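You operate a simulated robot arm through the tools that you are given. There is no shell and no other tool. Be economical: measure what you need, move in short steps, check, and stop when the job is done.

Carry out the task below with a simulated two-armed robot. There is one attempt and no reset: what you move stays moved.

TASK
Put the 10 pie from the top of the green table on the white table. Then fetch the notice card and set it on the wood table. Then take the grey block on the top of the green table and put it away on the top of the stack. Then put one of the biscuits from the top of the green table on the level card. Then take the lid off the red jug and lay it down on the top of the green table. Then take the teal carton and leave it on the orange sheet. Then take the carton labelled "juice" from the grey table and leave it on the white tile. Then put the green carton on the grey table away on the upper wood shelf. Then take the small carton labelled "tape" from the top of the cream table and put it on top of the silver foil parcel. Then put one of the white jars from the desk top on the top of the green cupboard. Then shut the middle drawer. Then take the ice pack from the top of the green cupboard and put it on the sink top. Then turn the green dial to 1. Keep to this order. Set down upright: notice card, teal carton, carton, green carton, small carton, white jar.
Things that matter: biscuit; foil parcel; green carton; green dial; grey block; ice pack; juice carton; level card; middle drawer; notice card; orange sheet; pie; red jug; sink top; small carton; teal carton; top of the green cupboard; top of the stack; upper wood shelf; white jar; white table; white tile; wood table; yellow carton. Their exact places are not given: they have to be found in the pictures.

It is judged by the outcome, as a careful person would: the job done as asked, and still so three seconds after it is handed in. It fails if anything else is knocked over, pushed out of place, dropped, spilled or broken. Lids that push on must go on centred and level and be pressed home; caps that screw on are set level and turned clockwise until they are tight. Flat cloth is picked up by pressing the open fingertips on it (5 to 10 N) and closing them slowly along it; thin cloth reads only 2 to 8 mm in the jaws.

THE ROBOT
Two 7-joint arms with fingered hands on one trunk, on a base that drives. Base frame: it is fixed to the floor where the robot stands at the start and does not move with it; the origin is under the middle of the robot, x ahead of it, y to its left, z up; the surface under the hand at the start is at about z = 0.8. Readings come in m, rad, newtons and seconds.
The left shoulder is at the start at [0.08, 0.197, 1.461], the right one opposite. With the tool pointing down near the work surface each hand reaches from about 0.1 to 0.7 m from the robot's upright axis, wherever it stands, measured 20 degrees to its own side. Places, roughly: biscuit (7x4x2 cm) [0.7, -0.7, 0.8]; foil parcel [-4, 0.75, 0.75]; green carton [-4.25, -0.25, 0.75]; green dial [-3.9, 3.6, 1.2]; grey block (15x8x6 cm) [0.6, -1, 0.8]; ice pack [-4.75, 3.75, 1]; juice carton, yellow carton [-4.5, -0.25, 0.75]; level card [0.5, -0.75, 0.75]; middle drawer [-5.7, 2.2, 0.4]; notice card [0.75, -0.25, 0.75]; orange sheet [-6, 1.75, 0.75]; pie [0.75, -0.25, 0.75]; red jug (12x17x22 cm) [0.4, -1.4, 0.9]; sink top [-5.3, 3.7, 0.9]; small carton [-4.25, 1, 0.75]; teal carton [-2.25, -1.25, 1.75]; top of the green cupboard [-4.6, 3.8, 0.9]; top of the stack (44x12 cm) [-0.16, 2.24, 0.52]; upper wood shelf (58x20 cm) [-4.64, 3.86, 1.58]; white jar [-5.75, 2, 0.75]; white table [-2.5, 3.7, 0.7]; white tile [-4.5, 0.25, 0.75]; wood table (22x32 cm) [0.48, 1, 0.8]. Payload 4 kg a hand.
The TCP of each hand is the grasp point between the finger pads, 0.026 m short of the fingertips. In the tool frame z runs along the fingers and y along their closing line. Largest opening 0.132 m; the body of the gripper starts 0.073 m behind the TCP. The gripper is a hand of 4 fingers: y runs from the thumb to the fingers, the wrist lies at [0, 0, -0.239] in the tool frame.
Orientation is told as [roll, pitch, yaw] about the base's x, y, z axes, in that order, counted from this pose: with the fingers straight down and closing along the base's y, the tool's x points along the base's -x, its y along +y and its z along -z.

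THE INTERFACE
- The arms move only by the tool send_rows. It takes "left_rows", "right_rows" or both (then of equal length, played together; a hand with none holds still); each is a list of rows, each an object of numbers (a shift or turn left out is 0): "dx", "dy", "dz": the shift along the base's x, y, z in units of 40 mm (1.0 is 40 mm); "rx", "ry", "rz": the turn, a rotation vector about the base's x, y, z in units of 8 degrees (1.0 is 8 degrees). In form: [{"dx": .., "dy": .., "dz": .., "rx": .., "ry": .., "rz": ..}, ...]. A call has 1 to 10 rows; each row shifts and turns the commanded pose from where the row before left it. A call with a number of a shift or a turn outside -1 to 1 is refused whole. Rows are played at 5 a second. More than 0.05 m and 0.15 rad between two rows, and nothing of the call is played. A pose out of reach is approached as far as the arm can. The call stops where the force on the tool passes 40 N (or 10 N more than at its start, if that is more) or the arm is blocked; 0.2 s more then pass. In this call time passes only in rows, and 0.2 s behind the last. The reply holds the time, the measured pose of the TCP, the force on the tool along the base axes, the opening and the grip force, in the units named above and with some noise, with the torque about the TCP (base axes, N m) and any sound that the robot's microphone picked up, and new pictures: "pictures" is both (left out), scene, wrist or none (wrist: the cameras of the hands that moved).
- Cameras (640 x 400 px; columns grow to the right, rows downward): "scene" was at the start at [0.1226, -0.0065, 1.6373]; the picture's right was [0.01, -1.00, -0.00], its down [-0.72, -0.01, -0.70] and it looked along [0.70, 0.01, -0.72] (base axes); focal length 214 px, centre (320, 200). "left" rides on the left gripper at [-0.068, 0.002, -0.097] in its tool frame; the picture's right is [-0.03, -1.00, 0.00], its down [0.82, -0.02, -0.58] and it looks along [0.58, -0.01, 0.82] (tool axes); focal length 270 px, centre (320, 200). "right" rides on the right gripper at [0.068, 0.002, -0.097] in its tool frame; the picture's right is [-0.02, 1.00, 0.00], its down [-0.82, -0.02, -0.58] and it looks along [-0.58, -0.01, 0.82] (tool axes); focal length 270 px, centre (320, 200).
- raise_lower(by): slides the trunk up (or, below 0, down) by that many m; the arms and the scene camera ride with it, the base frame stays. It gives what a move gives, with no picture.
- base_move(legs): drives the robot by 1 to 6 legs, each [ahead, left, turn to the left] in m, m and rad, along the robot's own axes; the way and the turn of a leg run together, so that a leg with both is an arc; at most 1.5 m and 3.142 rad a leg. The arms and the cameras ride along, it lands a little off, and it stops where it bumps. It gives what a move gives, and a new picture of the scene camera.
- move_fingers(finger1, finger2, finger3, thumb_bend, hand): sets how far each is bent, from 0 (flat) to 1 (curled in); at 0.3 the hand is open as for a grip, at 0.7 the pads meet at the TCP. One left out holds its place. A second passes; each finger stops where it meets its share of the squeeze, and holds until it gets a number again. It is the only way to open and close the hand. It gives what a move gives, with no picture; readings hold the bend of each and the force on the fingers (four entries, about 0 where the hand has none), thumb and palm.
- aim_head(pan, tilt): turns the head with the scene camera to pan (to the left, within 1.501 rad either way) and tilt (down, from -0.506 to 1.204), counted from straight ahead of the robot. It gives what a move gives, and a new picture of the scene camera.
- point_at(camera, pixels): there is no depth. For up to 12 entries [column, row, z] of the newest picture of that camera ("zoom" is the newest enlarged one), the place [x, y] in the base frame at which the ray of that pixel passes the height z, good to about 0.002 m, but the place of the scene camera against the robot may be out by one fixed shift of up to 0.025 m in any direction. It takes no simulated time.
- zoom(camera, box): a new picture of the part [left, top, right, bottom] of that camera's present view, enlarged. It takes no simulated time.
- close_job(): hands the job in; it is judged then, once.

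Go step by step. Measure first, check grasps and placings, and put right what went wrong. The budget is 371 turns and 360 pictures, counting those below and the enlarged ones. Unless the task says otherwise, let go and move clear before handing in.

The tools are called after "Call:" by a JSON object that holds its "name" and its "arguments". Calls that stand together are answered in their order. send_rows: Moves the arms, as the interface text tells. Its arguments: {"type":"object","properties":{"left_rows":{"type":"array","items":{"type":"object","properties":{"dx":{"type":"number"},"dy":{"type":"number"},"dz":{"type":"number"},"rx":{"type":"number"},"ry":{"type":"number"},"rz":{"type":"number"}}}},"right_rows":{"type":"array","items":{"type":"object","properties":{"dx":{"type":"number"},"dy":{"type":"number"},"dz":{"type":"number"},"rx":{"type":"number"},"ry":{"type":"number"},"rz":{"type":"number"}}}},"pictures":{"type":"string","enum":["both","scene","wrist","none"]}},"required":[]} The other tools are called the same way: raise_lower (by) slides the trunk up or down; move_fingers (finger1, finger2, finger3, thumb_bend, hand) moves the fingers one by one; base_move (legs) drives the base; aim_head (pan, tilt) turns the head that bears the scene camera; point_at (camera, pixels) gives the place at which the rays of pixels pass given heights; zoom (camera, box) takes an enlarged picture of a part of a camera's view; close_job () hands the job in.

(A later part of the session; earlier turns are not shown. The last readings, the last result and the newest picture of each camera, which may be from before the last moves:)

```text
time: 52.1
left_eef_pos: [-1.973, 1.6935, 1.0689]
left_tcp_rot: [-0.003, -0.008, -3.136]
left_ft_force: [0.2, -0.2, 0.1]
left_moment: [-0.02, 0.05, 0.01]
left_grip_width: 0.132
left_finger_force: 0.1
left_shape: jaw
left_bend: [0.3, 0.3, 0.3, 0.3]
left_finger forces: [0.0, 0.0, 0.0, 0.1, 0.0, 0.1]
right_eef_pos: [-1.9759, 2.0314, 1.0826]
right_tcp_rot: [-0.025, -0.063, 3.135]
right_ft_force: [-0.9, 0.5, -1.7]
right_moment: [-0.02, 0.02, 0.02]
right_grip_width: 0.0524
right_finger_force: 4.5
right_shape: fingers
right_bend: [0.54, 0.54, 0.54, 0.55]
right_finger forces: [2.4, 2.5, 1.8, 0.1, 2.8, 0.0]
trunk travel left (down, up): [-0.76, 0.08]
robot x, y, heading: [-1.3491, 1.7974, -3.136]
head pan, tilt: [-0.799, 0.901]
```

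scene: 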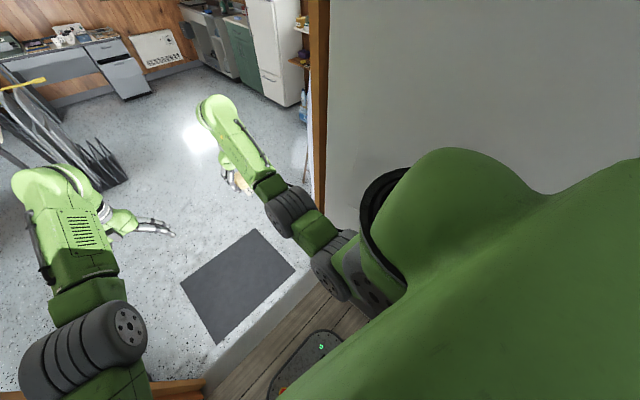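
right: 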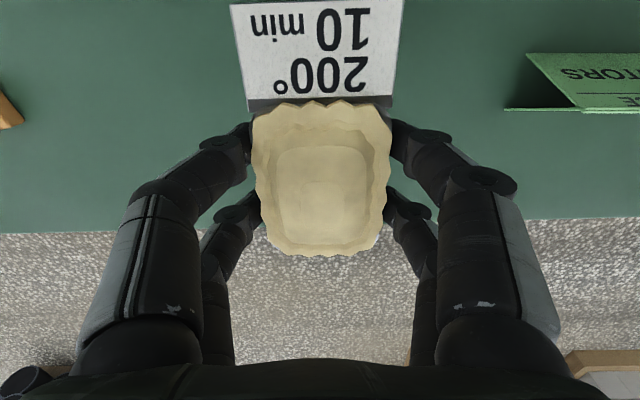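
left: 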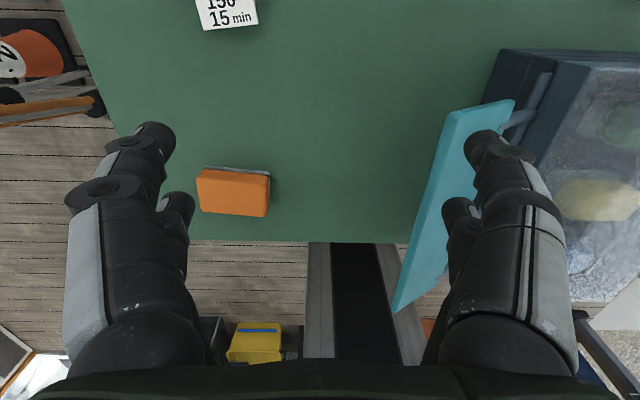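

At the doorway, centred at y 1.80. Continue straight through.

Call:
{"name": "base_move", "arguments": {"legs": [[0.8, 0, 0], [0.5, 0, 0]]}}

Call:
{"name": "aim_head", "arguments": {"pan": -1.4, "tilt": 0.5}}

Call:
{"name": "aim_head", "arguments": {"pan": 1.2, "tilt": 0.5}}

```text
time: 58.9
left_eef_pos: [-3.2659, 1.683, 1.0689]
left_tcp_rot: [-0.001, -0.005, -3.133]
left_ft_force: [-0.9, 0.3, -0.3]
left_moment: [-0.02, 0.02, -0.03]
left_grip_width: 0.1317
left_finger_force: 0.1
left_shape: jaw
left_bend: [0.3, 0.3, 0.3, 0.3]
left_finger forces: [0.0, 0.0, 0.0, 0.1, 0.0, 0.1]
right_eef_pos: [-3.2712, 2.0218, 1.0827]
right_tcp_rot: [-0.026, -0.059, 3.136]
right_ft_force: [-1.4, -0.3, -1.4]
right_moment: [-0.02, -0.01, 0.01]
right_grip_width: 0.0525
right_finger_force: 4.6
right_shape: fingers
right_bend: [0.54, 0.54, 0.54, 0.55]
right_finger forces: [2.3, 2.3, 1.9, 0.1, 2.8, 0.0]
trunk travel left (down, up): [-0.76, 0.08]
robot x, y, heading: [-2.6387, 1.7853, -3.135]
head pan, tilt: [-0.799, 0.901]
```

scene: 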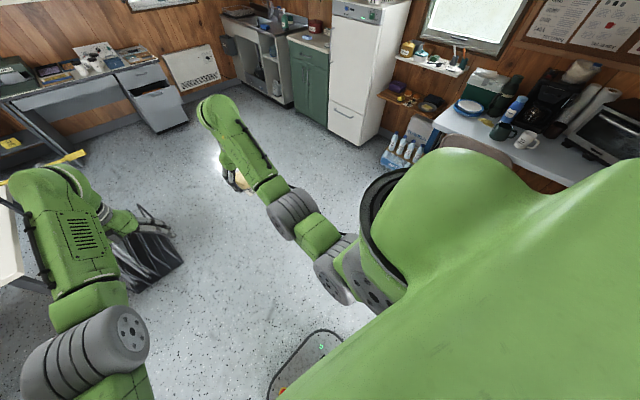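

```text
time: 59.9
left_eef_pos: [-3.258, 1.6848, 1.0736]
left_tcp_rot: [-0.004, -0.013, -3.133]
left_ft_force: [-0.2, 0.2, -0.3]
left_moment: [0.01, -0.02, -0.04]
left_grip_width: 0.1319
left_finger_force: 0.0
left_shape: jaw
left_bend: [0.3, 0.3, 0.3, 0.3]
left_finger forces: [0.0, 0.1, 0.0, 0.1, 0.0, 0.1]
right_eef_pos: [-3.2629, 2.022, 1.0878]
right_tcp_rot: [-0.027, -0.072, 3.139]
right_ft_force: [-0.2, -0.5, -0.3]
right_moment: [-0.01, 0.02, -0.03]
right_grip_width: 0.0525
right_finger_force: 4.8
right_shape: fingers
right_bend: [0.54, 0.54, 0.54, 0.55]
right_finger forces: [2.4, 2.3, 1.8, 0.1, 2.8, 0.1]
trunk travel left (down, up): [-0.76, 0.08]
robot x, y, heading: [-2.6383, 1.7854, -3.137]
head pan, tilt: [-1.4, 0.499]
```

scene: 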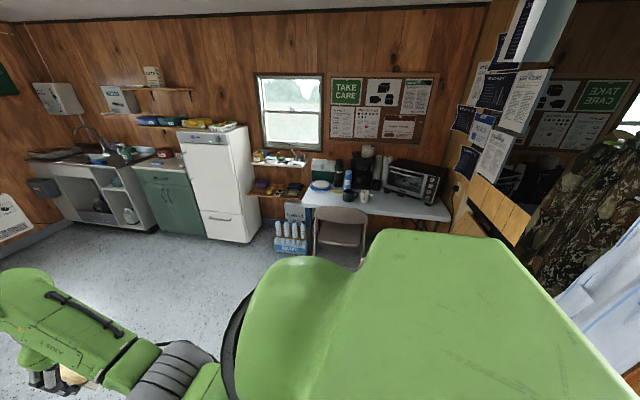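

```text
time: 62.3
left_eef_pos: [-3.2584, 1.6842, 1.073]
left_tcp_rot: [-0.004, -0.014, -3.132]
left_ft_force: [0.0, -0.7, -0.2]
left_moment: [-0.01, 0.0, 0.0]
left_grip_width: 0.1317
left_finger_force: 0.0
left_shape: jaw
left_bend: [0.3, 0.3, 0.3, 0.3]
left_finger forces: [0.0, 0.0, 0.1, 0.1, 0.0, 0.0]
right_eef_pos: [-3.2647, 2.0217, 1.086]
right_tcp_rot: [-0.026, -0.07, 3.139]
right_ft_force: [0.7, -0.1, -0.7]
right_moment: [-0.02, 0.02, -0.01]
right_grip_width: 0.0523
right_finger_force: 5.2
right_shape: fingers
right_bend: [0.54, 0.54, 0.54, 0.55]
right_finger forces: [2.4, 2.4, 1.8, 0.0, 2.8, 0.1]
trunk travel left (down, up): [-0.76, 0.08]
robot x, y, heading: [-2.6392, 1.7881, -3.131]
head pan, tilt: [1.201, 0.499]
```

scene: 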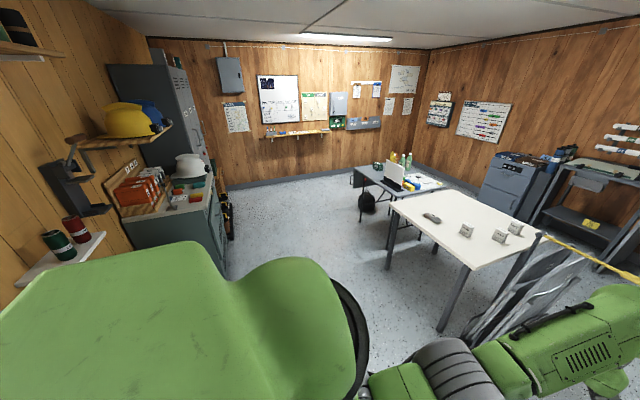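

The white table stands by the far wall (with kettle, mug, toaster oven, chair in front). I turn to face it and go nearer.

Call:
{"name": "base_move", "arguments": {"legs": [[0, 0, -1.58], [0.5, 0, 0]]}}

Call:
{"name": "aim_head", "arguments": {"pan": 0, "tilt": 0.6}}

```text
time: 69.1
left_eef_pos: [-2.7247, 2.915, 1.073]
left_tcp_rot: [-0.002, -0.013, 1.561]
left_ft_force: [-0.7, 0.1, -0.1]
left_moment: [0.0, -0.02, -0.02]
left_grip_width: 0.1319
left_finger_force: 0.1
left_shape: jaw
left_bend: [0.3, 0.3, 0.3, 0.3]
left_finger forces: [0.1, 0.0, 0.0, 0.1, 0.0, 0.1]
right_eef_pos: [-2.3872, 2.9127, 1.0875]
right_tcp_rot: [-0.026, -0.07, 1.548]
right_ft_force: [-0.1, -0.4, -2.4]
right_moment: [0.02, 0.03, 0.0]
right_grip_width: 0.0522
right_finger_force: 4.4
right_shape: fingers
right_bend: [0.54, 0.54, 0.54, 0.56]
right_finger forces: [2.3, 2.2, 1.8, 0.0, 2.8, 0.1]
trunk travel left (down, up): [-0.76, 0.08]
robot x, y, heading: [-2.6387, 2.2896, 1.554]
head pan, tilt: [1.201, 0.499]
```

scene: 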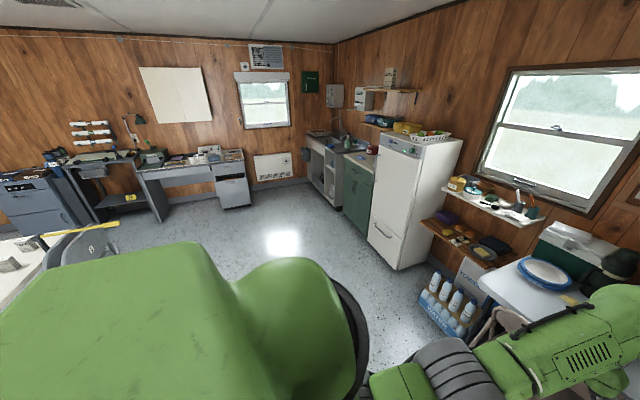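

```text
time: 70.5
left_eef_pos: [-2.7255, 2.9081, 1.0784]
left_tcp_rot: [-0.004, -0.02, 1.561]
left_ft_force: [0.1, -0.5, -0.4]
left_moment: [0.04, -0.01, -0.05]
left_grip_width: 0.1319
left_finger_force: 0.1
left_shape: jaw
left_bend: [0.3, 0.3, 0.3, 0.3]
left_finger forces: [0.1, 0.0, 0.0, 0.0, 0.0, 0.1]
right_eef_pos: [-2.3882, 2.9061, 1.0916]
right_tcp_rot: [-0.025, -0.077, 1.548]
right_ft_force: [0.6, 0.6, -1.2]
right_moment: [-0.01, 0.0, 0.02]
right_grip_width: 0.052
right_finger_force: 4.4
right_shape: fingers
right_bend: [0.54, 0.54, 0.54, 0.56]
right_finger forces: [2.4, 2.4, 1.8, 0.0, 2.7, 0.1]
trunk travel left (down, up): [-0.76, 0.08]
robot x, y, heading: [-2.6341, 2.2926, 1.558]
head pan, tilt: [0.0, 0.6]
```

scene: 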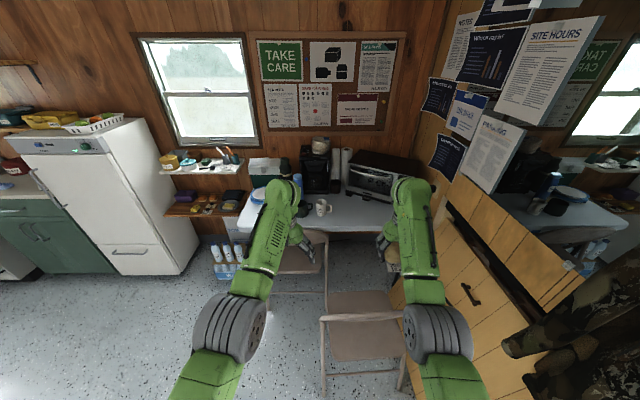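

Call:
{"name": "zoom", "arguments": {"camera": "scene", "box": [220, 130, 460, 290]}}

Call:
{"name": "point_at", "arguments": {"camera": "scene", "pixels": [[240, 230, 0.72], [390, 232, 0.72], [375, 200, 0.72], [340, 215, 0.72], [250, 190, 0.72], [325, 212, 0.72], [270, 295, 0.0], [322, 320, 0.75], [405, 395, 0.0], [323, 395, 0], [280, 300, 0]]}}

```text
2.50 times, centred on (340, 210) of scene
```

zoom: 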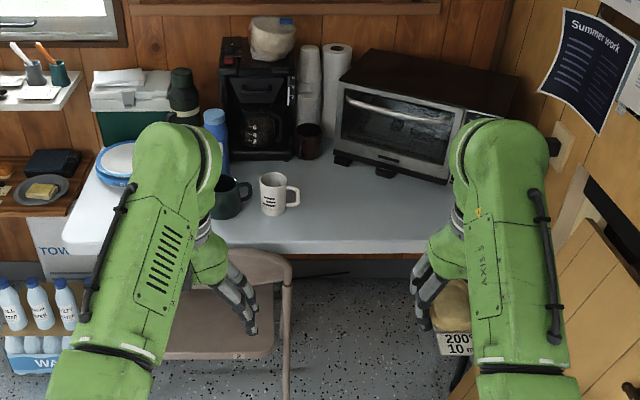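

```text
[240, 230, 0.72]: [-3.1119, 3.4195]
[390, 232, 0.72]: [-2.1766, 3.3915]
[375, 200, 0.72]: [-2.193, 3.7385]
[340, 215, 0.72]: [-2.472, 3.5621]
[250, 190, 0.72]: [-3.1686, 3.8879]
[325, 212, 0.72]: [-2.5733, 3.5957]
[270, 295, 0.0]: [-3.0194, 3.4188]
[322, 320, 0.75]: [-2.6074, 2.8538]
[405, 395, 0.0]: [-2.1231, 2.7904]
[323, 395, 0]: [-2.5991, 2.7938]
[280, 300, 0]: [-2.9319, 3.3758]
```

There's free tabletop around (-2.35,3.5), but chairs stand in front; I shift left to see the chair and the left part of the table.

Call:
{"name": "base_move", "arguments": {"legs": [[0.0, 0.45, 0]]}}

Call:
{"name": "aim_head", "arguments": {"pan": -0.35, "tilt": 0.7}}

```text
time: 73.3
left_eef_pos: [-3.1787, 2.914, 1.0772]
left_tcp_rot: [-0.001, -0.023, 1.549]
left_ft_force: [0.0, -0.6, -1.1]
left_moment: [0.02, 0.01, -0.01]
left_grip_width: 0.1317
left_finger_force: 0.0
left_shape: jaw
left_bend: [0.3, 0.3, 0.3, 0.3]
left_finger forces: [0.1, 0.0, 0.0, 0.0, 0.1, 0.0]
right_eef_pos: [-2.8413, 2.9093, 1.0914]
right_tcp_rot: [-0.024, -0.079, 1.535]
right_ft_force: [0.6, 0.3, -1.3]
right_moment: [0.0, 0.03, 0.01]
right_grip_width: 0.052
right_finger_force: 4.4
right_shape: fingers
right_bend: [0.54, 0.54, 0.54, 0.56]
right_finger forces: [2.4, 2.3, 1.9, 0.0, 2.6, 0.0]
trunk travel left (down, up): [-0.76, 0.08]
robot x, y, heading: [-3.0948, 2.3014, 1.548]
head pan, tilt: [0.0, 0.6]
```

scene: 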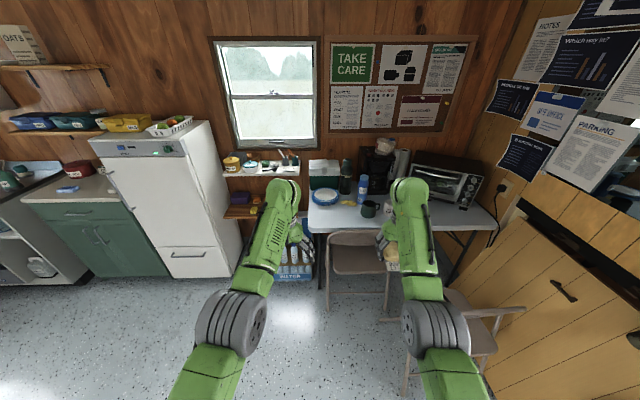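

```text
time: 74.1
left_eef_pos: [-3.1817, 2.9154, 1.0781]
left_tcp_rot: [-0.003, -0.022, 1.548]
left_ft_force: [0.3, -0.6, -0.2]
left_moment: [0.01, 0.0, -0.01]
left_grip_width: 0.1315
left_finger_force: 0.1
left_shape: jaw
left_bend: [0.3, 0.3, 0.3, 0.3]
left_finger forces: [0.1, 0.0, 0.0, 0.0, 0.0, 0.0]
right_eef_pos: [-2.8437, 2.9089, 1.0917]
right_tcp_rot: [-0.026, -0.079, 1.536]
right_ft_force: [0.1, 0.4, -0.7]
right_moment: [-0.05, -0.02, -0.01]
right_grip_width: 0.0523
right_finger_force: 4.7
right_shape: fingers
right_bend: [0.54, 0.54, 0.54, 0.56]
right_finger forces: [2.2, 2.3, 2.0, 0.0, 2.6, 0.0]
trunk travel left (down, up): [-0.76, 0.08]
robot x, y, heading: [-3.0932, 2.3003, 1.546]
head pan, tilt: [-0.351, 0.7]
```

scene: 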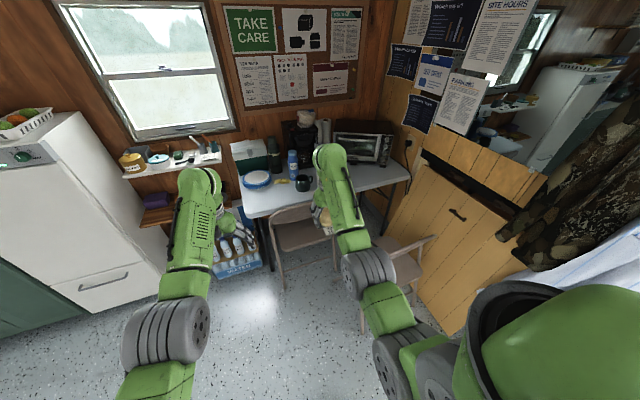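

Call:
{"name": "zoom", "arguments": {"camera": "scene", "box": [200, 120, 420, 300]}}

Call:
{"name": "point_at", "arguments": {"camera": "scene", "pixels": [[247, 219, 0.72], [272, 211, 0.72], [257, 180, 0.74], [270, 195, 0.72], [285, 195, 0.72], [302, 185, 0.72], [283, 182, 0.72], [272, 210, 0.8], [316, 262, 0.0], [285, 288, 0.0], [240, 183, 0.72]]}}

```text
2.22 times, centred on (310, 210) of scene
```

zoom: 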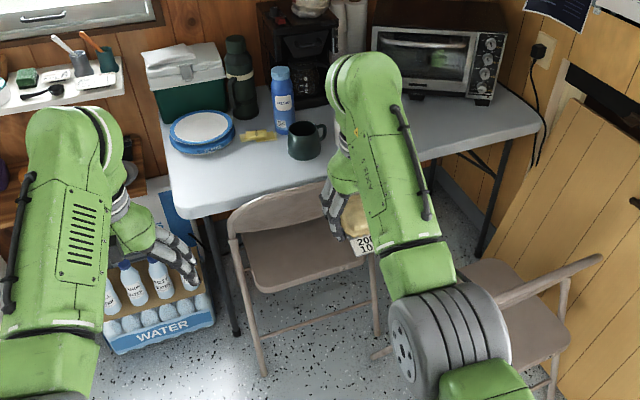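

```text
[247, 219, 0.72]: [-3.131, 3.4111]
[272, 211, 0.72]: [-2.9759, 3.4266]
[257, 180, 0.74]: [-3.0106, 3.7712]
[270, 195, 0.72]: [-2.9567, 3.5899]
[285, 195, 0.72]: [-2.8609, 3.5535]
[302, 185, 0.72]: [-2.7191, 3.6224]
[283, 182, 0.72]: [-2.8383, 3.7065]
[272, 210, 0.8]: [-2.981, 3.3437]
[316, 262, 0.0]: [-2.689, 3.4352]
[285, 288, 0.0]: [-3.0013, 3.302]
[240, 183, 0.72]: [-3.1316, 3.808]
```

Free spot in front of the plate at about (-2.97,3.52). I pull the left hand back and drive up ahead 0.55 m.

Call:
{"name": "send_rows", "arguments": {"left_rows": [{"dy": -1}, {"dy": -1}, {"dy": -1}, {"dy": -1}], "pictures": "none"}}

Call:
{"name": "base_move", "arguments": {"legs": [[0.55, 0.03, 0.02]]}}

Call:
{"name": "send_rows", "arguments": {"right_rows": [{"dz": 0}], "pictures": "wrist"}}

```text
time: 75.1
left_eef_pos: [-3.1762, 2.7614, 1.059]
left_tcp_rot: [-0.003, -0.027, 1.549]
left_ft_force: [0.5, -0.5, -0.4]
left_moment: [-0.03, -0.03, -0.02]
left_grip_width: 0.1321
left_finger_force: 0.0
left_shape: jaw
left_bend: [0.3, 0.3, 0.3, 0.3]
left_finger forces: [0.0, 0.0, 0.0, 0.1, 0.0, 0.1]
left hand out of reach, approached as far as the arm can: row 4
right_eef_pos: [-2.8433, 2.9077, 1.0923]
right_tcp_rot: [-0.026, -0.079, 1.536]
right_ft_force: [-0.5, -0.2, -2.0]
right_moment: [-0.02, 0.0, 0.03]
right_grip_width: 0.0519
right_finger_force: 4.7
right_shape: fingers
right_bend: [0.54, 0.54, 0.54, 0.56]
right_finger forces: [2.2, 2.2, 1.9, 0.0, 2.6, 0.1]
trunk travel left (down, up): [-0.76, 0.08]
robot x, y, heading: [-3.0941, 2.3003, 1.546]
head pan, tilt: [-0.351, 0.7]
```

```text
time: 78.3
left_eef_pos: [-3.214, 3.3176, 1.0591]
left_tcp_rot: [-0.003, -0.024, 1.571]
left_ft_force: [0.3, 0.1, -0.5]
left_moment: [0.02, -0.03, -0.02]
left_grip_width: 0.132
left_finger_force: 0.0
left_shape: jaw
left_bend: [0.3, 0.3, 0.3, 0.3]
left_finger forces: [0.1, 0.0, 0.1, 0.0, 0.0, 0.0]
right_eef_pos: [-2.8854, 3.4706, 1.092]
right_tcp_rot: [-0.026, -0.08, 1.562]
right_ft_force: [0.1, 0.4, -0.9]
right_moment: [0.02, 0.02, 0.03]
right_grip_width: 0.0522
right_finger_force: 4.1
right_shape: fingers
right_bend: [0.54, 0.54, 0.54, 0.56]
right_finger forces: [2.3, 2.2, 1.9, 0.0, 2.6, 0.1]
trunk travel left (down, up): [-0.76, 0.08]
robot x, y, heading: [-3.1206, 2.8603, 1.57]
head pan, tilt: [-0.351, 0.7]
```

scene: 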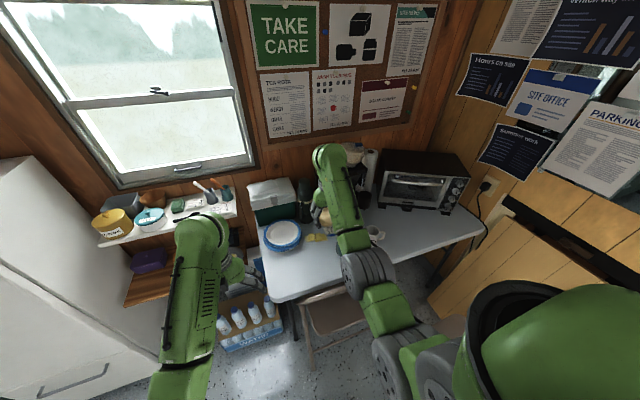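

```text
time: 78.7
left_eef_pos: [-3.2121, 3.3177, 1.0589]
left_tcp_rot: [-0.004, -0.026, 1.573]
left_ft_force: [-0.4, -0.2, 0.0]
left_moment: [-0.01, 0.01, -0.01]
left_grip_width: 0.132
left_finger_force: 0.1
left_shape: jaw
left_bend: [0.3, 0.3, 0.3, 0.3]
left_finger forces: [0.1, 0.1, 0.0, 0.0, 0.0, 0.0]
right_eef_pos: [-2.8832, 3.4738, 1.0902]
right_tcp_rot: [-0.026, -0.08, 1.562]
right_ft_force: [0.4, 0.7, -1.7]
right_moment: [0.05, -0.01, 0.01]
right_grip_width: 0.052
right_finger_force: 4.3
right_shape: fingers
right_bend: [0.54, 0.54, 0.54, 0.56]
right_finger forces: [2.3, 2.3, 1.9, 0.1, 2.6, 0.1]
trunk travel left (down, up): [-0.76, 0.08]
robot x, y, heading: [-3.1179, 2.858, 1.574]
head pan, tilt: [-0.351, 0.7]
```

right: 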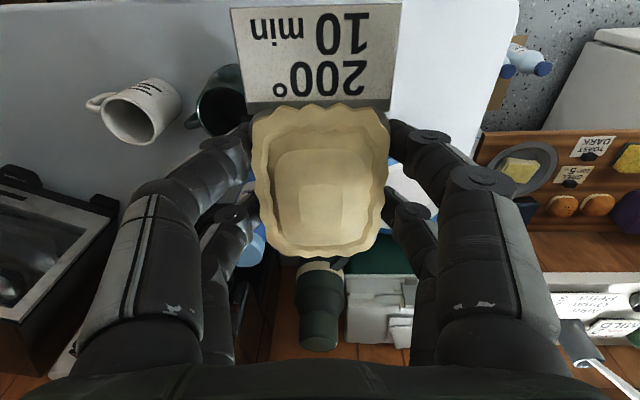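

Call:
{"name": "point_at", "arguments": {"camera": "scene", "pixels": [[283, 235, 0.74], [265, 240, 0.74], [301, 235, 0.74], [282, 253, 0.74], [272, 303, 0.72], [330, 288, 0.72], [316, 239, 0.72], [258, 228, 0.72]]}}

Call:
{"name": "point_at", "arguments": {"camera": "right", "pixels": [[515, 20, 0.72], [245, 105, 0.72], [220, 125, 0.72], [430, 190, 0.74], [400, 165, 0.74], [165, 130, 0.75]]}}

Call:
{"name": "zoom", "arguments": {"camera": "scene", "box": [240, 130, 420, 320]}}

```text
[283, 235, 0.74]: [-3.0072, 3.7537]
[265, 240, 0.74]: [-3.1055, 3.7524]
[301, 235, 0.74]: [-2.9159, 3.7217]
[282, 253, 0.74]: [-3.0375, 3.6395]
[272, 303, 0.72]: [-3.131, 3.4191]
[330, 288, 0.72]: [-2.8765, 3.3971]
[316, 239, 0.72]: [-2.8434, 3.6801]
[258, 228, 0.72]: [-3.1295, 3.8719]
```

```text
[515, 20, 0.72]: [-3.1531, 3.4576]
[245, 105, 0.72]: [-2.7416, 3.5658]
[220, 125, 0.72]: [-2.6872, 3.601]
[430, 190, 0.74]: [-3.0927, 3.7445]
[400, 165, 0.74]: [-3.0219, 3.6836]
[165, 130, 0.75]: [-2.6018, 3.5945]
```

```text
2.11 times, centred on (330, 225) of scene
```

zoom: 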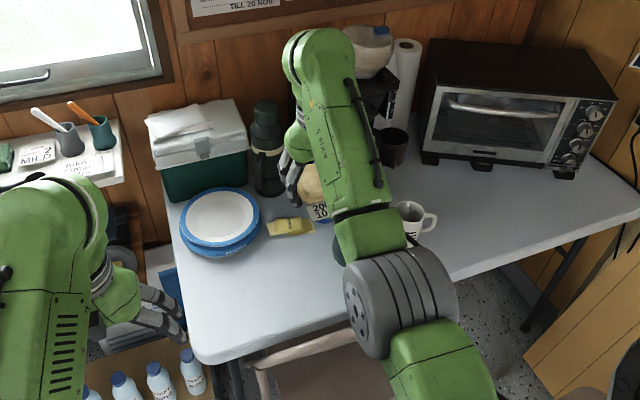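

The spot near (-2.955,3.525) is clear of plate and mug. I level the hand, move over and go down.

Call:
{"name": "send_rows", "arguments": {"right_rows": [{"dx": -0.9, "dy": 0.65, "rx": -0.57, "ry": 0.19}, {"dx": -0.9, "dy": 0.65}, {"dz": -1}, {"dz": -1}, {"dz": -1}, {"dz": -1}, {"dz": -1}, {"dz": -1}, {"dz": -1}]}}

```text
time: 80.7
left_eef_pos: [-3.2122, 3.319, 1.0575]
left_tcp_rot: [-0.004, -0.024, 1.572]
left_ft_force: [0.5, 0.0, -0.5]
left_moment: [0.0, 0.01, 0.01]
left_grip_width: 0.1318
left_finger_force: 0.1
left_shape: jaw
left_bend: [0.3, 0.3, 0.3, 0.3]
left_finger forces: [0.0, 0.0, 0.1, 0.0, 0.0, 0.1]
right_eef_pos: [-2.9553, 3.517, 0.8188]
right_tcp_rot: [0.002, -0.001, 1.56]
right_ft_force: [0.4, 0.8, 0.6]
right_moment: [-0.04, 0.0, -0.01]
right_grip_width: 0.0522
right_finger_force: 4.4
right_shape: fingers
right_bend: [0.54, 0.54, 0.54, 0.56]
right_finger forces: [2.3, 2.4, 1.9, 0.0, 2.6, 0.0]
right hand out of reach, approached as far as the arm can: row 9
trunk travel left (down, up): [-0.76, 0.08]
robot x, y, heading: [-3.1195, 2.8604, 1.576]
head pan, tilt: [-0.351, 0.7]
```

scene: 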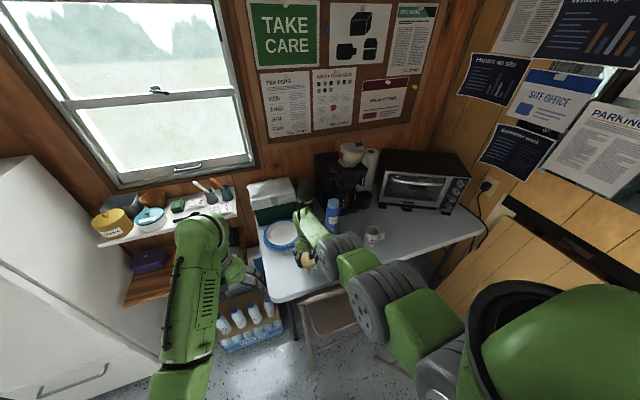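
right: 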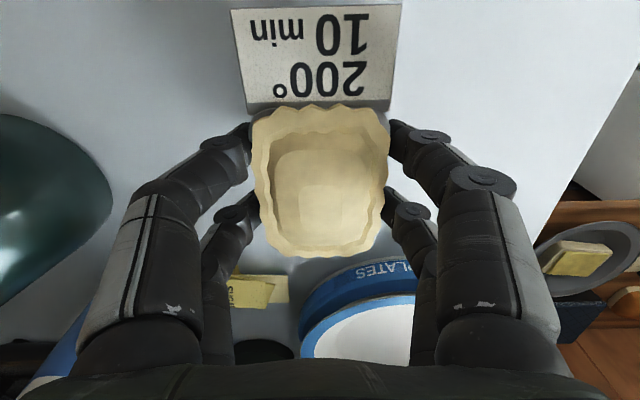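

Hand is at its low limit; I lower the trunk a little and feel for the table.

Call:
{"name": "raise_lower", "arguments": {"by": -0.04}}

Call:
{"name": "send_rows", "arguments": {"right_rows": [{"dz": -0.25}, {"dz": -0.25}], "pictures": "wrist"}}

```text
time: 81.5
left_eef_pos: [-3.2135, 3.3183, 1.0193]
left_tcp_rot: [-0.003, -0.026, 1.572]
left_ft_force: [-0.6, -0.6, 0.0]
left_moment: [-0.02, -0.04, -0.01]
left_grip_width: 0.1318
left_finger_force: 0.0
left_shape: jaw
left_bend: [0.3, 0.3, 0.3, 0.3]
left_finger forces: [0.0, 0.0, 0.0, 0.0, 0.0, 0.0]
right_eef_pos: [-2.954, 3.5159, 0.7784]
right_tcp_rot: [0.0, 0.003, 1.56]
right_ft_force: [0.1, -0.1, -0.4]
right_moment: [-0.04, 0.0, 0.0]
right_grip_width: 0.0519
right_finger_force: 4.6
right_shape: fingers
right_bend: [0.54, 0.54, 0.54, 0.56]
right_finger forces: [2.3, 2.3, 1.9, 0.0, 2.5, 0.0]
trunk travel left (down, up): [-0.72, 0.12]
robot x, y, heading: [-3.1172, 2.8597, 1.575]
head pan, tilt: [-0.351, 0.7]
```

```text
time: 82.2
left_eef_pos: [-3.2133, 3.3136, 1.0213]
left_tcp_rot: [-0.005, -0.029, 1.574]
left_ft_force: [-0.3, 0.6, -0.4]
left_moment: [-0.03, 0.01, 0.02]
left_grip_width: 0.1319
left_finger_force: 0.1
left_shape: jaw
left_bend: [0.3, 0.3, 0.3, 0.3]
left_finger forces: [0.0, 0.0, 0.0, 0.0, 0.0, 0.0]
right_eef_pos: [-2.9553, 3.5119, 0.7716]
right_tcp_rot: [-0.001, -0.018, 1.559]
right_ft_force: [0.4, 6.9, 34.0]
right_moment: [-0.3, -0.02, -0.01]
right_grip_width: 0.0517
right_finger_force: 21.3
right_shape: fingers
right_bend: [0.57, 0.55, 0.55, 0.57]
right_finger forces: [16.4, 4.7, 4.2, 0.0, 16.7, 0.1]
right hand out of reach, approached as far as the arm can: row 1, 2
trunk travel left (down, up): [-0.72, 0.12]
robot x, y, heading: [-3.1233, 2.8612, 1.573]
head pan, tilt: [-0.351, 0.7]
```

right: 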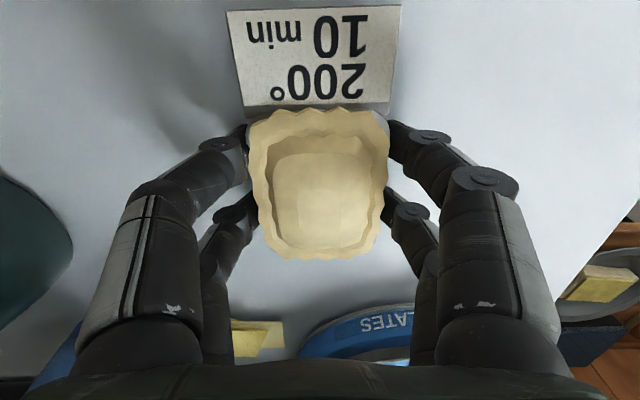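

Table contact at TCP 0.772 (34 N). I relieve the pressure and open the fingers.

Call:
{"name": "send_rows", "arguments": {"right_rows": [{"dz": 0.4}], "pictures": "none"}}

Call:
{"name": "move_fingers", "arguments": {"hand": "right", "finger1": 0.3, "finger2": 0.3, "finger3": 0.3, "thumb_bend": 0.3}}

Call:
{"name": "send_rows", "arguments": {"right_rows": [{"dz": 0.5}, {"dz": 1}, {"dz": 1}, {"dz": 1}, {"dz": 1}, {"dz": 1}]}}

```text
time: 82.5
left_eef_pos: [-3.2122, 3.3209, 1.0168]
left_tcp_rot: [-0.004, -0.023, 1.571]
left_ft_force: [-0.3, 1.0, -0.7]
left_moment: [-0.06, -0.01, 0.0]
left_grip_width: 0.1318
left_finger_force: 0.1
left_shape: jaw
left_bend: [0.3, 0.3, 0.3, 0.3]
left_finger forces: [0.0, 0.0, 0.0, 0.0, 0.0, 0.0]
right_eef_pos: [-2.9544, 3.5028, 0.7765]
right_tcp_rot: [0.001, 0.01, 1.56]
right_ft_force: [-1.2, -0.2, -1.0]
right_moment: [-0.02, -0.02, -0.01]
right_grip_width: 0.0519
right_finger_force: 4.6
right_shape: fingers
right_bend: [0.54, 0.54, 0.55, 0.56]
right_finger forces: [2.3, 2.3, 1.9, 0.0, 2.7, 0.0]
trunk travel left (down, up): [-0.72, 0.12]
robot x, y, heading: [-3.119, 2.8607, 1.576]
head pan, tilt: [-0.351, 0.7]
```

```text
time: 83.5
left_eef_pos: [-3.2133, 3.3185, 1.0194]
left_tcp_rot: [-0.004, -0.026, 1.572]
left_ft_force: [-0.8, 0.4, -0.9]
left_moment: [0.02, 0.0, 0.02]
left_grip_width: 0.1318
left_finger_force: 0.0
left_shape: jaw
left_bend: [0.3, 0.3, 0.3, 0.3]
left_finger forces: [0.0, 0.1, 0.1, 0.0, 0.1, 0.1]
right_eef_pos: [-2.9555, 3.505, 0.7803]
right_tcp_rot: [0.0, -0.001, 1.561]
right_ft_force: [-0.6, 0.4, 0.3]
right_moment: [-0.02, 0.03, 0.0]
right_grip_width: 0.1328
right_finger_force: 0.1
right_shape: fingers
right_bend: [0.3, 0.3, 0.3, 0.3]
right_finger forces: [0.0, 0.1, 0.0, 0.0, 0.1, 0.1]
trunk travel left (down, up): [-0.72, 0.12]
robot x, y, heading: [-3.1197, 2.8585, 1.568]
head pan, tilt: [-0.351, 0.7]
```

```text
time: 85.0
left_eef_pos: [-3.2127, 3.318, 1.0186]
left_tcp_rot: [-0.004, -0.026, 1.572]
left_ft_force: [0.9, 1.5, -0.9]
left_moment: [0.0, -0.03, -0.01]
left_grip_width: 0.132
left_finger_force: 0.1
left_shape: jaw
left_bend: [0.3, 0.3, 0.3, 0.3]
left_finger forces: [0.1, 0.0, 0.0, 0.1, 0.0, 0.1]
right_eef_pos: [-2.955, 3.5073, 0.9989]
right_tcp_rot: [0.0, 0.0, 1.559]
right_ft_force: [-0.8, 0.0, 0.2]
right_moment: [0.01, 0.01, -0.01]
right_grip_width: 0.1324
right_finger_force: 0.1
right_shape: fingers
right_bend: [0.3, 0.3, 0.3, 0.3]
right_finger forces: [0.0, 0.0, 0.0, 0.0, 0.1, 0.0]
trunk travel left (down, up): [-0.72, 0.12]
robot x, y, heading: [-3.123, 2.8603, 1.576]
head pan, tilt: [-0.351, 0.7]
```

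scene: 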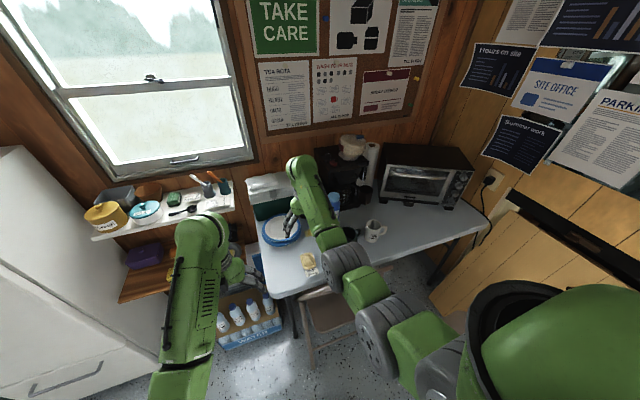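
right: 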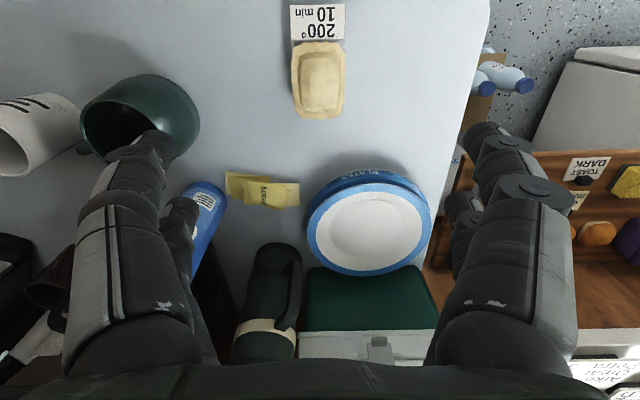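

The pie stands on the white table with its tag. I raise and extend the arms for narrowness, then return through the door.

Call:
{"name": "send_rows", "arguments": {"right_rows": [{"dz": 1}, {"dz": 1}, {"dz": 0.5}, {"dy": -0.3}], "left_rows": [{"dz": 0.5}, {"dz": 0.5}, {"dz": 0}, {"dz": 0}], "pictures": "none"}}

Call:
{"name": "raise_lower", "arguments": {"by": 0.04}}

Call:
{"name": "base_move", "arguments": {"legs": [[-0.75, 0, 0], [0, 0, -1.573], [0, -0.31, 0]]}}

Call:
{"name": "aim_head", "arguments": {"pan": 0, "tilt": 0.6}}

```text
time: 86.0
left_eef_pos: [-3.2078, 3.3351, 1.0304]
left_tcp_rot: [-0.003, -0.027, 1.571]
left_ft_force: [-0.6, 0.2, 0.5]
left_moment: [0.01, 0.01, 0.0]
left_grip_width: 0.1318
left_finger_force: 0.0
left_shape: jaw
left_bend: [0.3, 0.3, 0.3, 0.3]
left_finger forces: [0.0, 0.0, 0.0, 0.0, 0.0, 0.0]
left hand out of reach, approached as far as the arm can: row 1, 2
right_eef_pos: [-2.9534, 3.4939, 1.1001]
right_tcp_rot: [0.002, 0.0, 1.56]
right_ft_force: [-0.5, -0.1, 0.6]
right_moment: [0.0, 0.0, 0.0]
right_grip_width: 0.1324
right_finger_force: 0.0
right_shape: fingers
right_bend: [0.3, 0.3, 0.3, 0.3]
right_finger forces: [0.0, 0.0, 0.1, 0.0, 0.0, 0.1]
trunk travel left (down, up): [-0.72, 0.12]
robot x, y, heading: [-3.1192, 2.8548, 1.568]
head pan, tilt: [-0.351, 0.7]
```

```text
time: 86.8
left_eef_pos: [-3.2065, 3.3356, 1.0705]
left_tcp_rot: [-0.004, -0.028, 1.573]
left_ft_force: [-0.5, -1.5, 0.2]
left_moment: [0.01, 0.02, -0.02]
left_grip_width: 0.1315
left_finger_force: 0.0
left_shape: jaw
left_bend: [0.3, 0.3, 0.3, 0.3]
left_finger forces: [0.0, 0.1, 0.0, 0.0, 0.0, 0.1]
right_eef_pos: [-2.9535, 3.4946, 1.1386]
right_tcp_rot: [0.0, 0.0, 1.559]
right_ft_force: [0.4, 0.0, -0.4]
right_moment: [-0.04, 0.01, -0.03]
right_grip_width: 0.1325
right_finger_force: 0.1
right_shape: fingers
right_bend: [0.3, 0.3, 0.3, 0.3]
right_finger forces: [0.0, 0.1, 0.0, 0.0, 0.0, 0.0]
trunk travel left (down, up): [-0.76, 0.08]
robot x, y, heading: [-3.1205, 2.8579, 1.576]
head pan, tilt: [-0.351, 0.7]
```

```text
time: 96.4
left_eef_pos: [-2.6372, 1.8888, 1.0701]
left_tcp_rot: [-0.005, -0.026, 0.014]
left_ft_force: [-0.1, 0.7, -0.5]
left_moment: [0.02, 0.02, -0.03]
left_grip_width: 0.1319
left_finger_force: 0.1
left_shape: jaw
left_bend: [0.3, 0.3, 0.3, 0.3]
left_finger forces: [0.0, 0.0, 0.1, 0.0, 0.1, 0.0]
right_eef_pos: [-2.4745, 1.6375, 1.1391]
right_tcp_rot: [0.0, 0.002, 0.004]
right_ft_force: [0.5, 1.0, 0.8]
right_moment: [-0.06, 0.02, 0.02]
right_grip_width: 0.1326
right_finger_force: 0.0
right_shape: fingers
right_bend: [0.3, 0.3, 0.3, 0.3]
right_finger forces: [0.1, 0.0, 0.1, 0.0, 0.1, 0.0]
trunk travel left (down, up): [-0.76, 0.08]
robot x, y, heading: [-3.1112, 1.7921, 0.02]
head pan, tilt: [-0.351, 0.7]
```

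scene: 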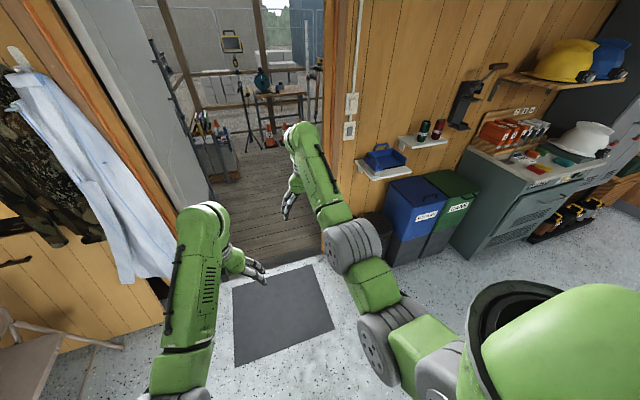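

```text
time: 97.2
left_eef_pos: [-2.6373, 1.8861, 1.0707]
left_tcp_rot: [-0.005, -0.027, 0.015]
left_ft_force: [0.3, 0.7, -0.5]
left_moment: [0.03, 0.03, -0.02]
left_grip_width: 0.1319
left_finger_force: 0.1
left_shape: jaw
left_bend: [0.3, 0.3, 0.3, 0.3]
left_finger forces: [0.1, 0.1, 0.0, 0.0, 0.0, 0.0]
right_eef_pos: [-2.4753, 1.6336, 1.1391]
right_tcp_rot: [-0.001, -0.001, 0.002]
right_ft_force: [0.0, -0.1, 0.3]
right_moment: [-0.03, 0.01, 0.0]
right_grip_width: 0.1326
right_finger_force: 0.0
right_shape: fingers
right_bend: [0.3, 0.3, 0.3, 0.3]
right_finger forces: [0.0, 0.0, 0.0, 0.0, 0.0, 0.1]
trunk travel left (down, up): [-0.76, 0.08]
robot x, y, heading: [-3.1122, 1.7926, 0.017]
head pan, tilt: [0.0, 0.6]
```

scene: 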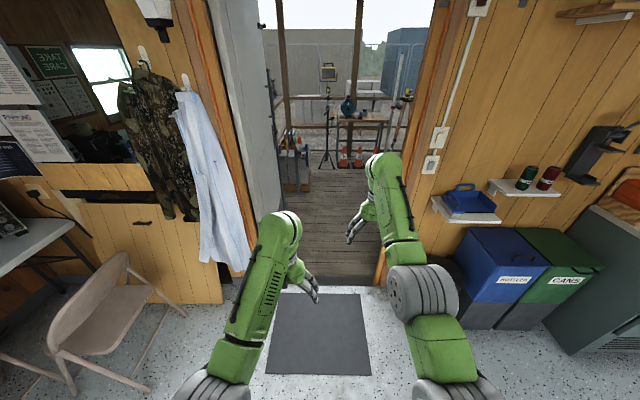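

Facing the doorway. I stretch the left arm forward and drive out.

Call:
{"name": "send_rows", "arguments": {"left_rows": [{"dx": 1}, {"dx": 1}, {"dx": 1}, {"dx": 1}], "pictures": "none"}}

Call:
{"name": "base_move", "arguments": {"legs": [[1.0, 0, -0.017], [0.9, -0.02, 0]]}}

```text
time: 98.2
left_eef_pos: [-2.4766, 1.8867, 1.0705]
left_tcp_rot: [-0.004, -0.026, 0.016]
left_ft_force: [0.0, -0.3, 0.0]
left_moment: [-0.01, 0.02, -0.03]
left_grip_width: 0.1319
left_finger_force: 0.0
left_shape: jaw
left_bend: [0.3, 0.3, 0.3, 0.3]
left_finger forces: [0.1, 0.0, 0.0, 0.0, 0.0, 0.0]
right_eef_pos: [-2.4735, 1.634, 1.1385]
right_tcp_rot: [0.001, 0.002, 0.003]
right_ft_force: [-0.4, -0.7, -0.5]
right_moment: [0.01, 0.03, 0.04]
right_grip_width: 0.1324
right_finger_force: 0.1
right_shape: fingers
right_bend: [0.3, 0.3, 0.3, 0.3]
right_finger forces: [0.0, 0.1, 0.1, 0.0, 0.0, 0.0]
trunk travel left (down, up): [-0.76, 0.08]
robot x, y, heading: [-3.115, 1.7966, 0.018]
head pan, tilt: [0.0, 0.6]
```

```text
time: 107.7
left_eef_pos: [-0.5829, 1.8823, 1.0734]
left_tcp_rot: [-0.004, -0.028, 0.015]
left_ft_force: [-0.1, 0.0, -0.4]
left_moment: [0.0, -0.03, 0.0]
left_grip_width: 0.1319
left_finger_force: 0.1
left_shape: jaw
left_bend: [0.3, 0.3, 0.3, 0.3]
left_finger forces: [0.1, 0.0, 0.0, 0.0, 0.0, 0.0]
right_eef_pos: [-0.5807, 1.6309, 1.1405]
right_tcp_rot: [-0.001, -0.002, 0.004]
right_ft_force: [0.2, -0.1, 0.7]
right_moment: [0.01, -0.03, -0.01]
right_grip_width: 0.1324
right_finger_force: 0.0
right_shape: fingers
right_bend: [0.3, 0.3, 0.3, 0.3]
right_finger forces: [0.0, 0.0, 0.0, 0.0, 0.1, 0.0]
trunk travel left (down, up): [-0.76, 0.08]
robot x, y, heading: [-1.213, 1.7917, 0.016]
head pan, tilt: [0.0, 0.6]
```

scene: 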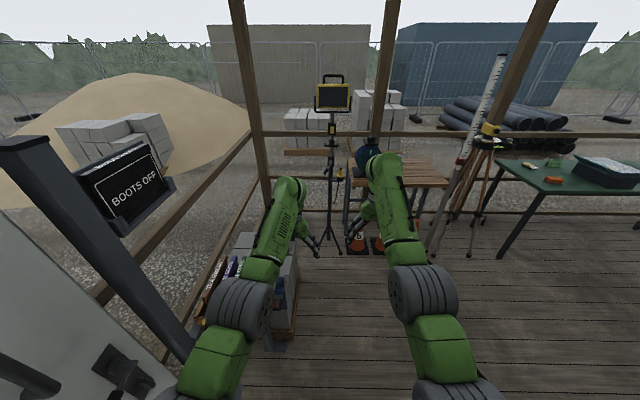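

Out on the porch. I drive round to the green table's front again.

Call:
{"name": "base_move", "arguments": {"legs": [[0.4, -0.2, -0.016], [0, -1.4, 0], [0, -0.4, 0], [0.7, 0, 0]]}}

Call:
{"name": "aim_head", "arguments": {"pan": 0.9, "tilt": 0.7}}

Call:
{"name": "aim_head", "arguments": {"pan": -0.2, "tilt": 0.9}}

```text
time: 122.5
left_eef_pos: [0.532, -0.0977, 1.0736]
left_tcp_rot: [-0.005, -0.027, 0.005]
left_ft_force: [0.3, -0.1, -0.6]
left_moment: [0.02, -0.01, -0.03]
left_grip_width: 0.1315
left_finger_force: 0.1
left_shape: jaw
left_bend: [0.3, 0.3, 0.3, 0.3]
left_finger forces: [0.0, 0.1, 0.0, 0.0, 0.0, 0.0]
right_eef_pos: [0.5325, -0.3517, 1.1404]
right_tcp_rot: [0.0, -0.003, -0.006]
right_ft_force: [0.4, 0.4, 0.3]
right_moment: [0.01, -0.01, 0.02]
right_grip_width: 0.1327
right_finger_force: 0.0
right_shape: fingers
right_bend: [0.3, 0.3, 0.3, 0.3]
right_finger forces: [0.0, 0.0, 0.1, 0.1, 0.0, 0.0]
trunk travel left (down, up): [-0.76, 0.08]
robot x, y, heading: [-0.1003, -0.1852, 0.011]
head pan, tilt: [0.0, 0.6]
```

scene: 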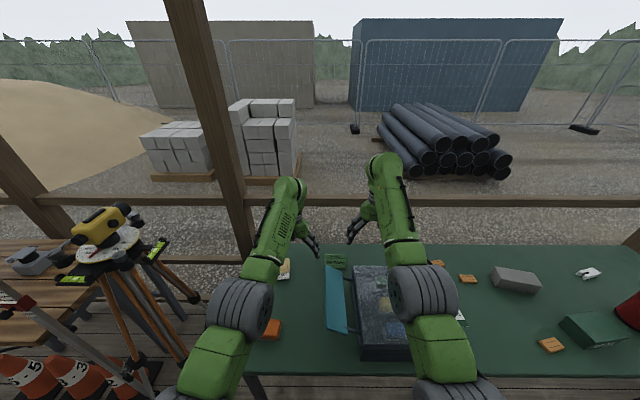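

```text
time: 123.7
left_eef_pos: [0.5327, -0.0977, 1.0727]
left_tcp_rot: [-0.003, -0.028, 0.006]
left_ft_force: [-0.2, -0.3, -0.4]
left_moment: [0.02, -0.04, -0.01]
left_grip_width: 0.132
left_finger_force: 0.1
left_shape: jaw
left_bend: [0.3, 0.3, 0.3, 0.3]
left_finger forces: [0.0, 0.0, 0.0, 0.0, 0.0, 0.0]
right_eef_pos: [0.5342, -0.3508, 1.1385]
right_tcp_rot: [0.0, 0.0, -0.007]
right_ft_force: [0.3, -0.1, 0.3]
right_moment: [0.03, 0.0, -0.02]
right_grip_width: 0.1327
right_finger_force: 0.1
right_shape: fingers
right_bend: [0.3, 0.3, 0.3, 0.3]
right_finger forces: [0.1, 0.0, 0.0, 0.0, 0.0, 0.0]
trunk travel left (down, up): [-0.76, 0.08]
robot x, y, heading: [-0.101, -0.1853, 0.009]
head pan, tilt: [0.901, 0.7]
```

scene: 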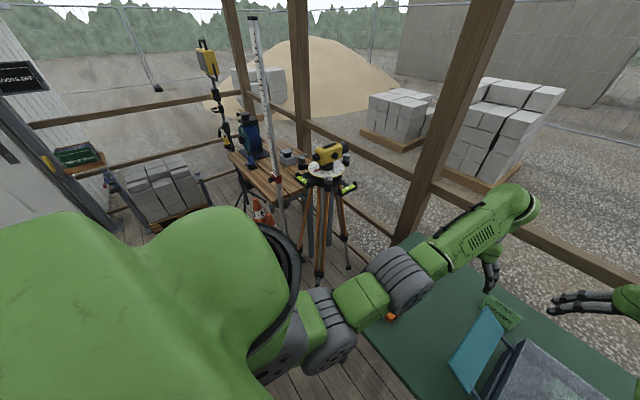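

```text
time: 125.0
left_eef_pos: [0.5334, -0.0988, 1.072]
left_tcp_rot: [-0.004, -0.028, 0.005]
left_ft_force: [-0.5, 0.3, 0.4]
left_moment: [-0.01, 0.01, -0.01]
left_grip_width: 0.1319
left_finger_force: 0.0
left_shape: jaw
left_bend: [0.3, 0.3, 0.3, 0.3]
left_finger forces: [0.1, 0.0, 0.0, 0.0, 0.0, 0.0]
right_eef_pos: [0.5347, -0.3515, 1.1398]
right_tcp_rot: [0.0, 0.0, -0.007]
right_ft_force: [0.2, -0.1, 0.5]
right_moment: [-0.03, -0.04, 0.01]
right_grip_width: 0.1323
right_finger_force: 0.0
right_shape: fingers
right_bend: [0.3, 0.3, 0.3, 0.3]
right_finger forces: [0.0, 0.1, 0.0, 0.1, 0.0, 0.1]
trunk travel left (down, up): [-0.76, 0.08]
robot x, y, heading: [-0.0999, -0.185, 0.007]
head pan, tilt: [-0.201, 0.901]
```

scene: 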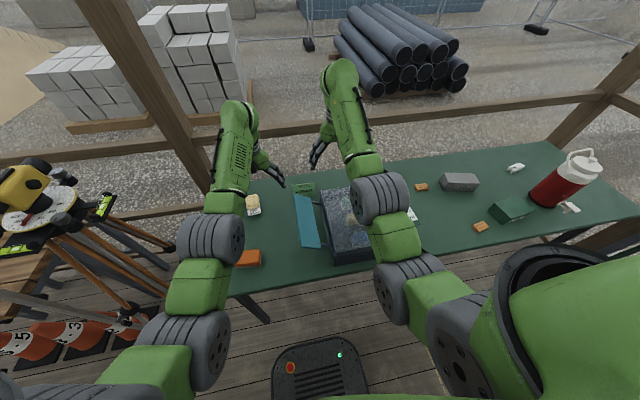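

The grey-block stack and the wood table are seen on the left side. Now I place the robot so the left hand hangs over the notice card.

Call:
{"name": "base_move", "arguments": {"legs": [[0.14, -0.18, 0]]}}

Call:
{"name": "send_rows", "arguments": {"left_rows": [{"dz": 0}], "pictures": "wrist"}}

```text
time: 126.7
left_eef_pos: [0.6738, -0.2694, 1.0738]
left_tcp_rot: [-0.007, -0.03, 0.004]
left_ft_force: [-0.2, -0.5, -0.3]
left_moment: [-0.04, -0.03, 0.01]
left_grip_width: 0.1318
left_finger_force: 0.0
left_shape: jaw
left_bend: [0.3, 0.3, 0.3, 0.3]
left_finger forces: [0.1, 0.1, 0.0, 0.0, 0.0, 0.0]
right_eef_pos: [0.6732, -0.5211, 1.1407]
right_tcp_rot: [-0.004, -0.005, -0.009]
right_ft_force: [-0.4, -0.6, -0.6]
right_moment: [0.0, 0.02, 0.01]
right_grip_width: 0.1328
right_finger_force: 0.1
right_shape: fingers
right_bend: [0.3, 0.3, 0.3, 0.3]
right_finger forces: [0.0, 0.0, 0.0, 0.0, 0.1, 0.1]
trunk travel left (down, up): [-0.76, 0.08]
robot x, y, heading: [0.0416, -0.36, 0.004]
head pan, tilt: [-0.201, 0.901]
```

scene: 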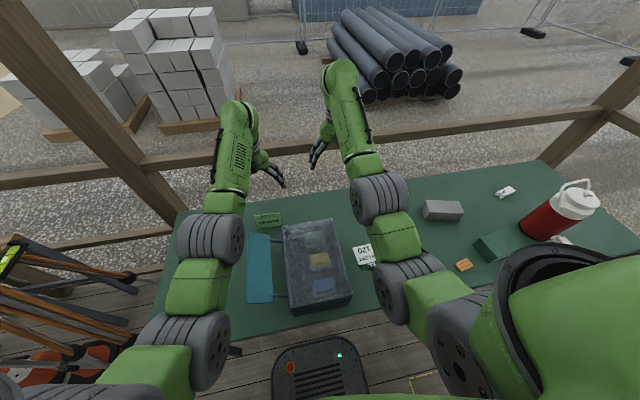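

```text
time: 127.1
left_eef_pos: [0.6783, -0.2735, 1.0717]
left_tcp_rot: [-0.004, -0.027, 0.005]
left_ft_force: [0.3, -0.7, 0.0]
left_moment: [-0.04, -0.01, 0.0]
left_grip_width: 0.1316
left_finger_force: 0.1
left_shape: jaw
left_bend: [0.3, 0.3, 0.3, 0.3]
left_finger forces: [0.1, 0.1, 0.0, 0.0, 0.0, 0.0]
right_eef_pos: [0.6774, -0.5264, 1.1386]
right_tcp_rot: [0.0, -0.001, -0.008]
right_ft_force: [-1.5, -0.2, -0.7]
right_moment: [-0.01, -0.02, 0.01]
right_grip_width: 0.1323
right_finger_force: 0.0
right_shape: fingers
right_bend: [0.3, 0.3, 0.3, 0.3]
right_finger forces: [0.0, 0.0, 0.0, 0.0, 0.0, 0.0]
trunk travel left (down, up): [-0.76, 0.08]
robot x, y, heading: [0.0403, -0.3561, 0.005]
head pan, tilt: [-0.201, 0.901]
```

left: 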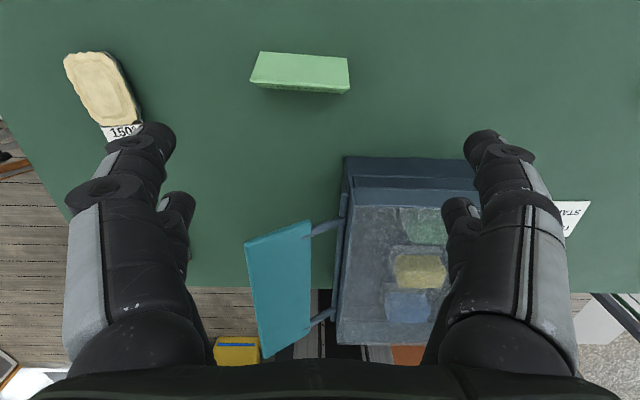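

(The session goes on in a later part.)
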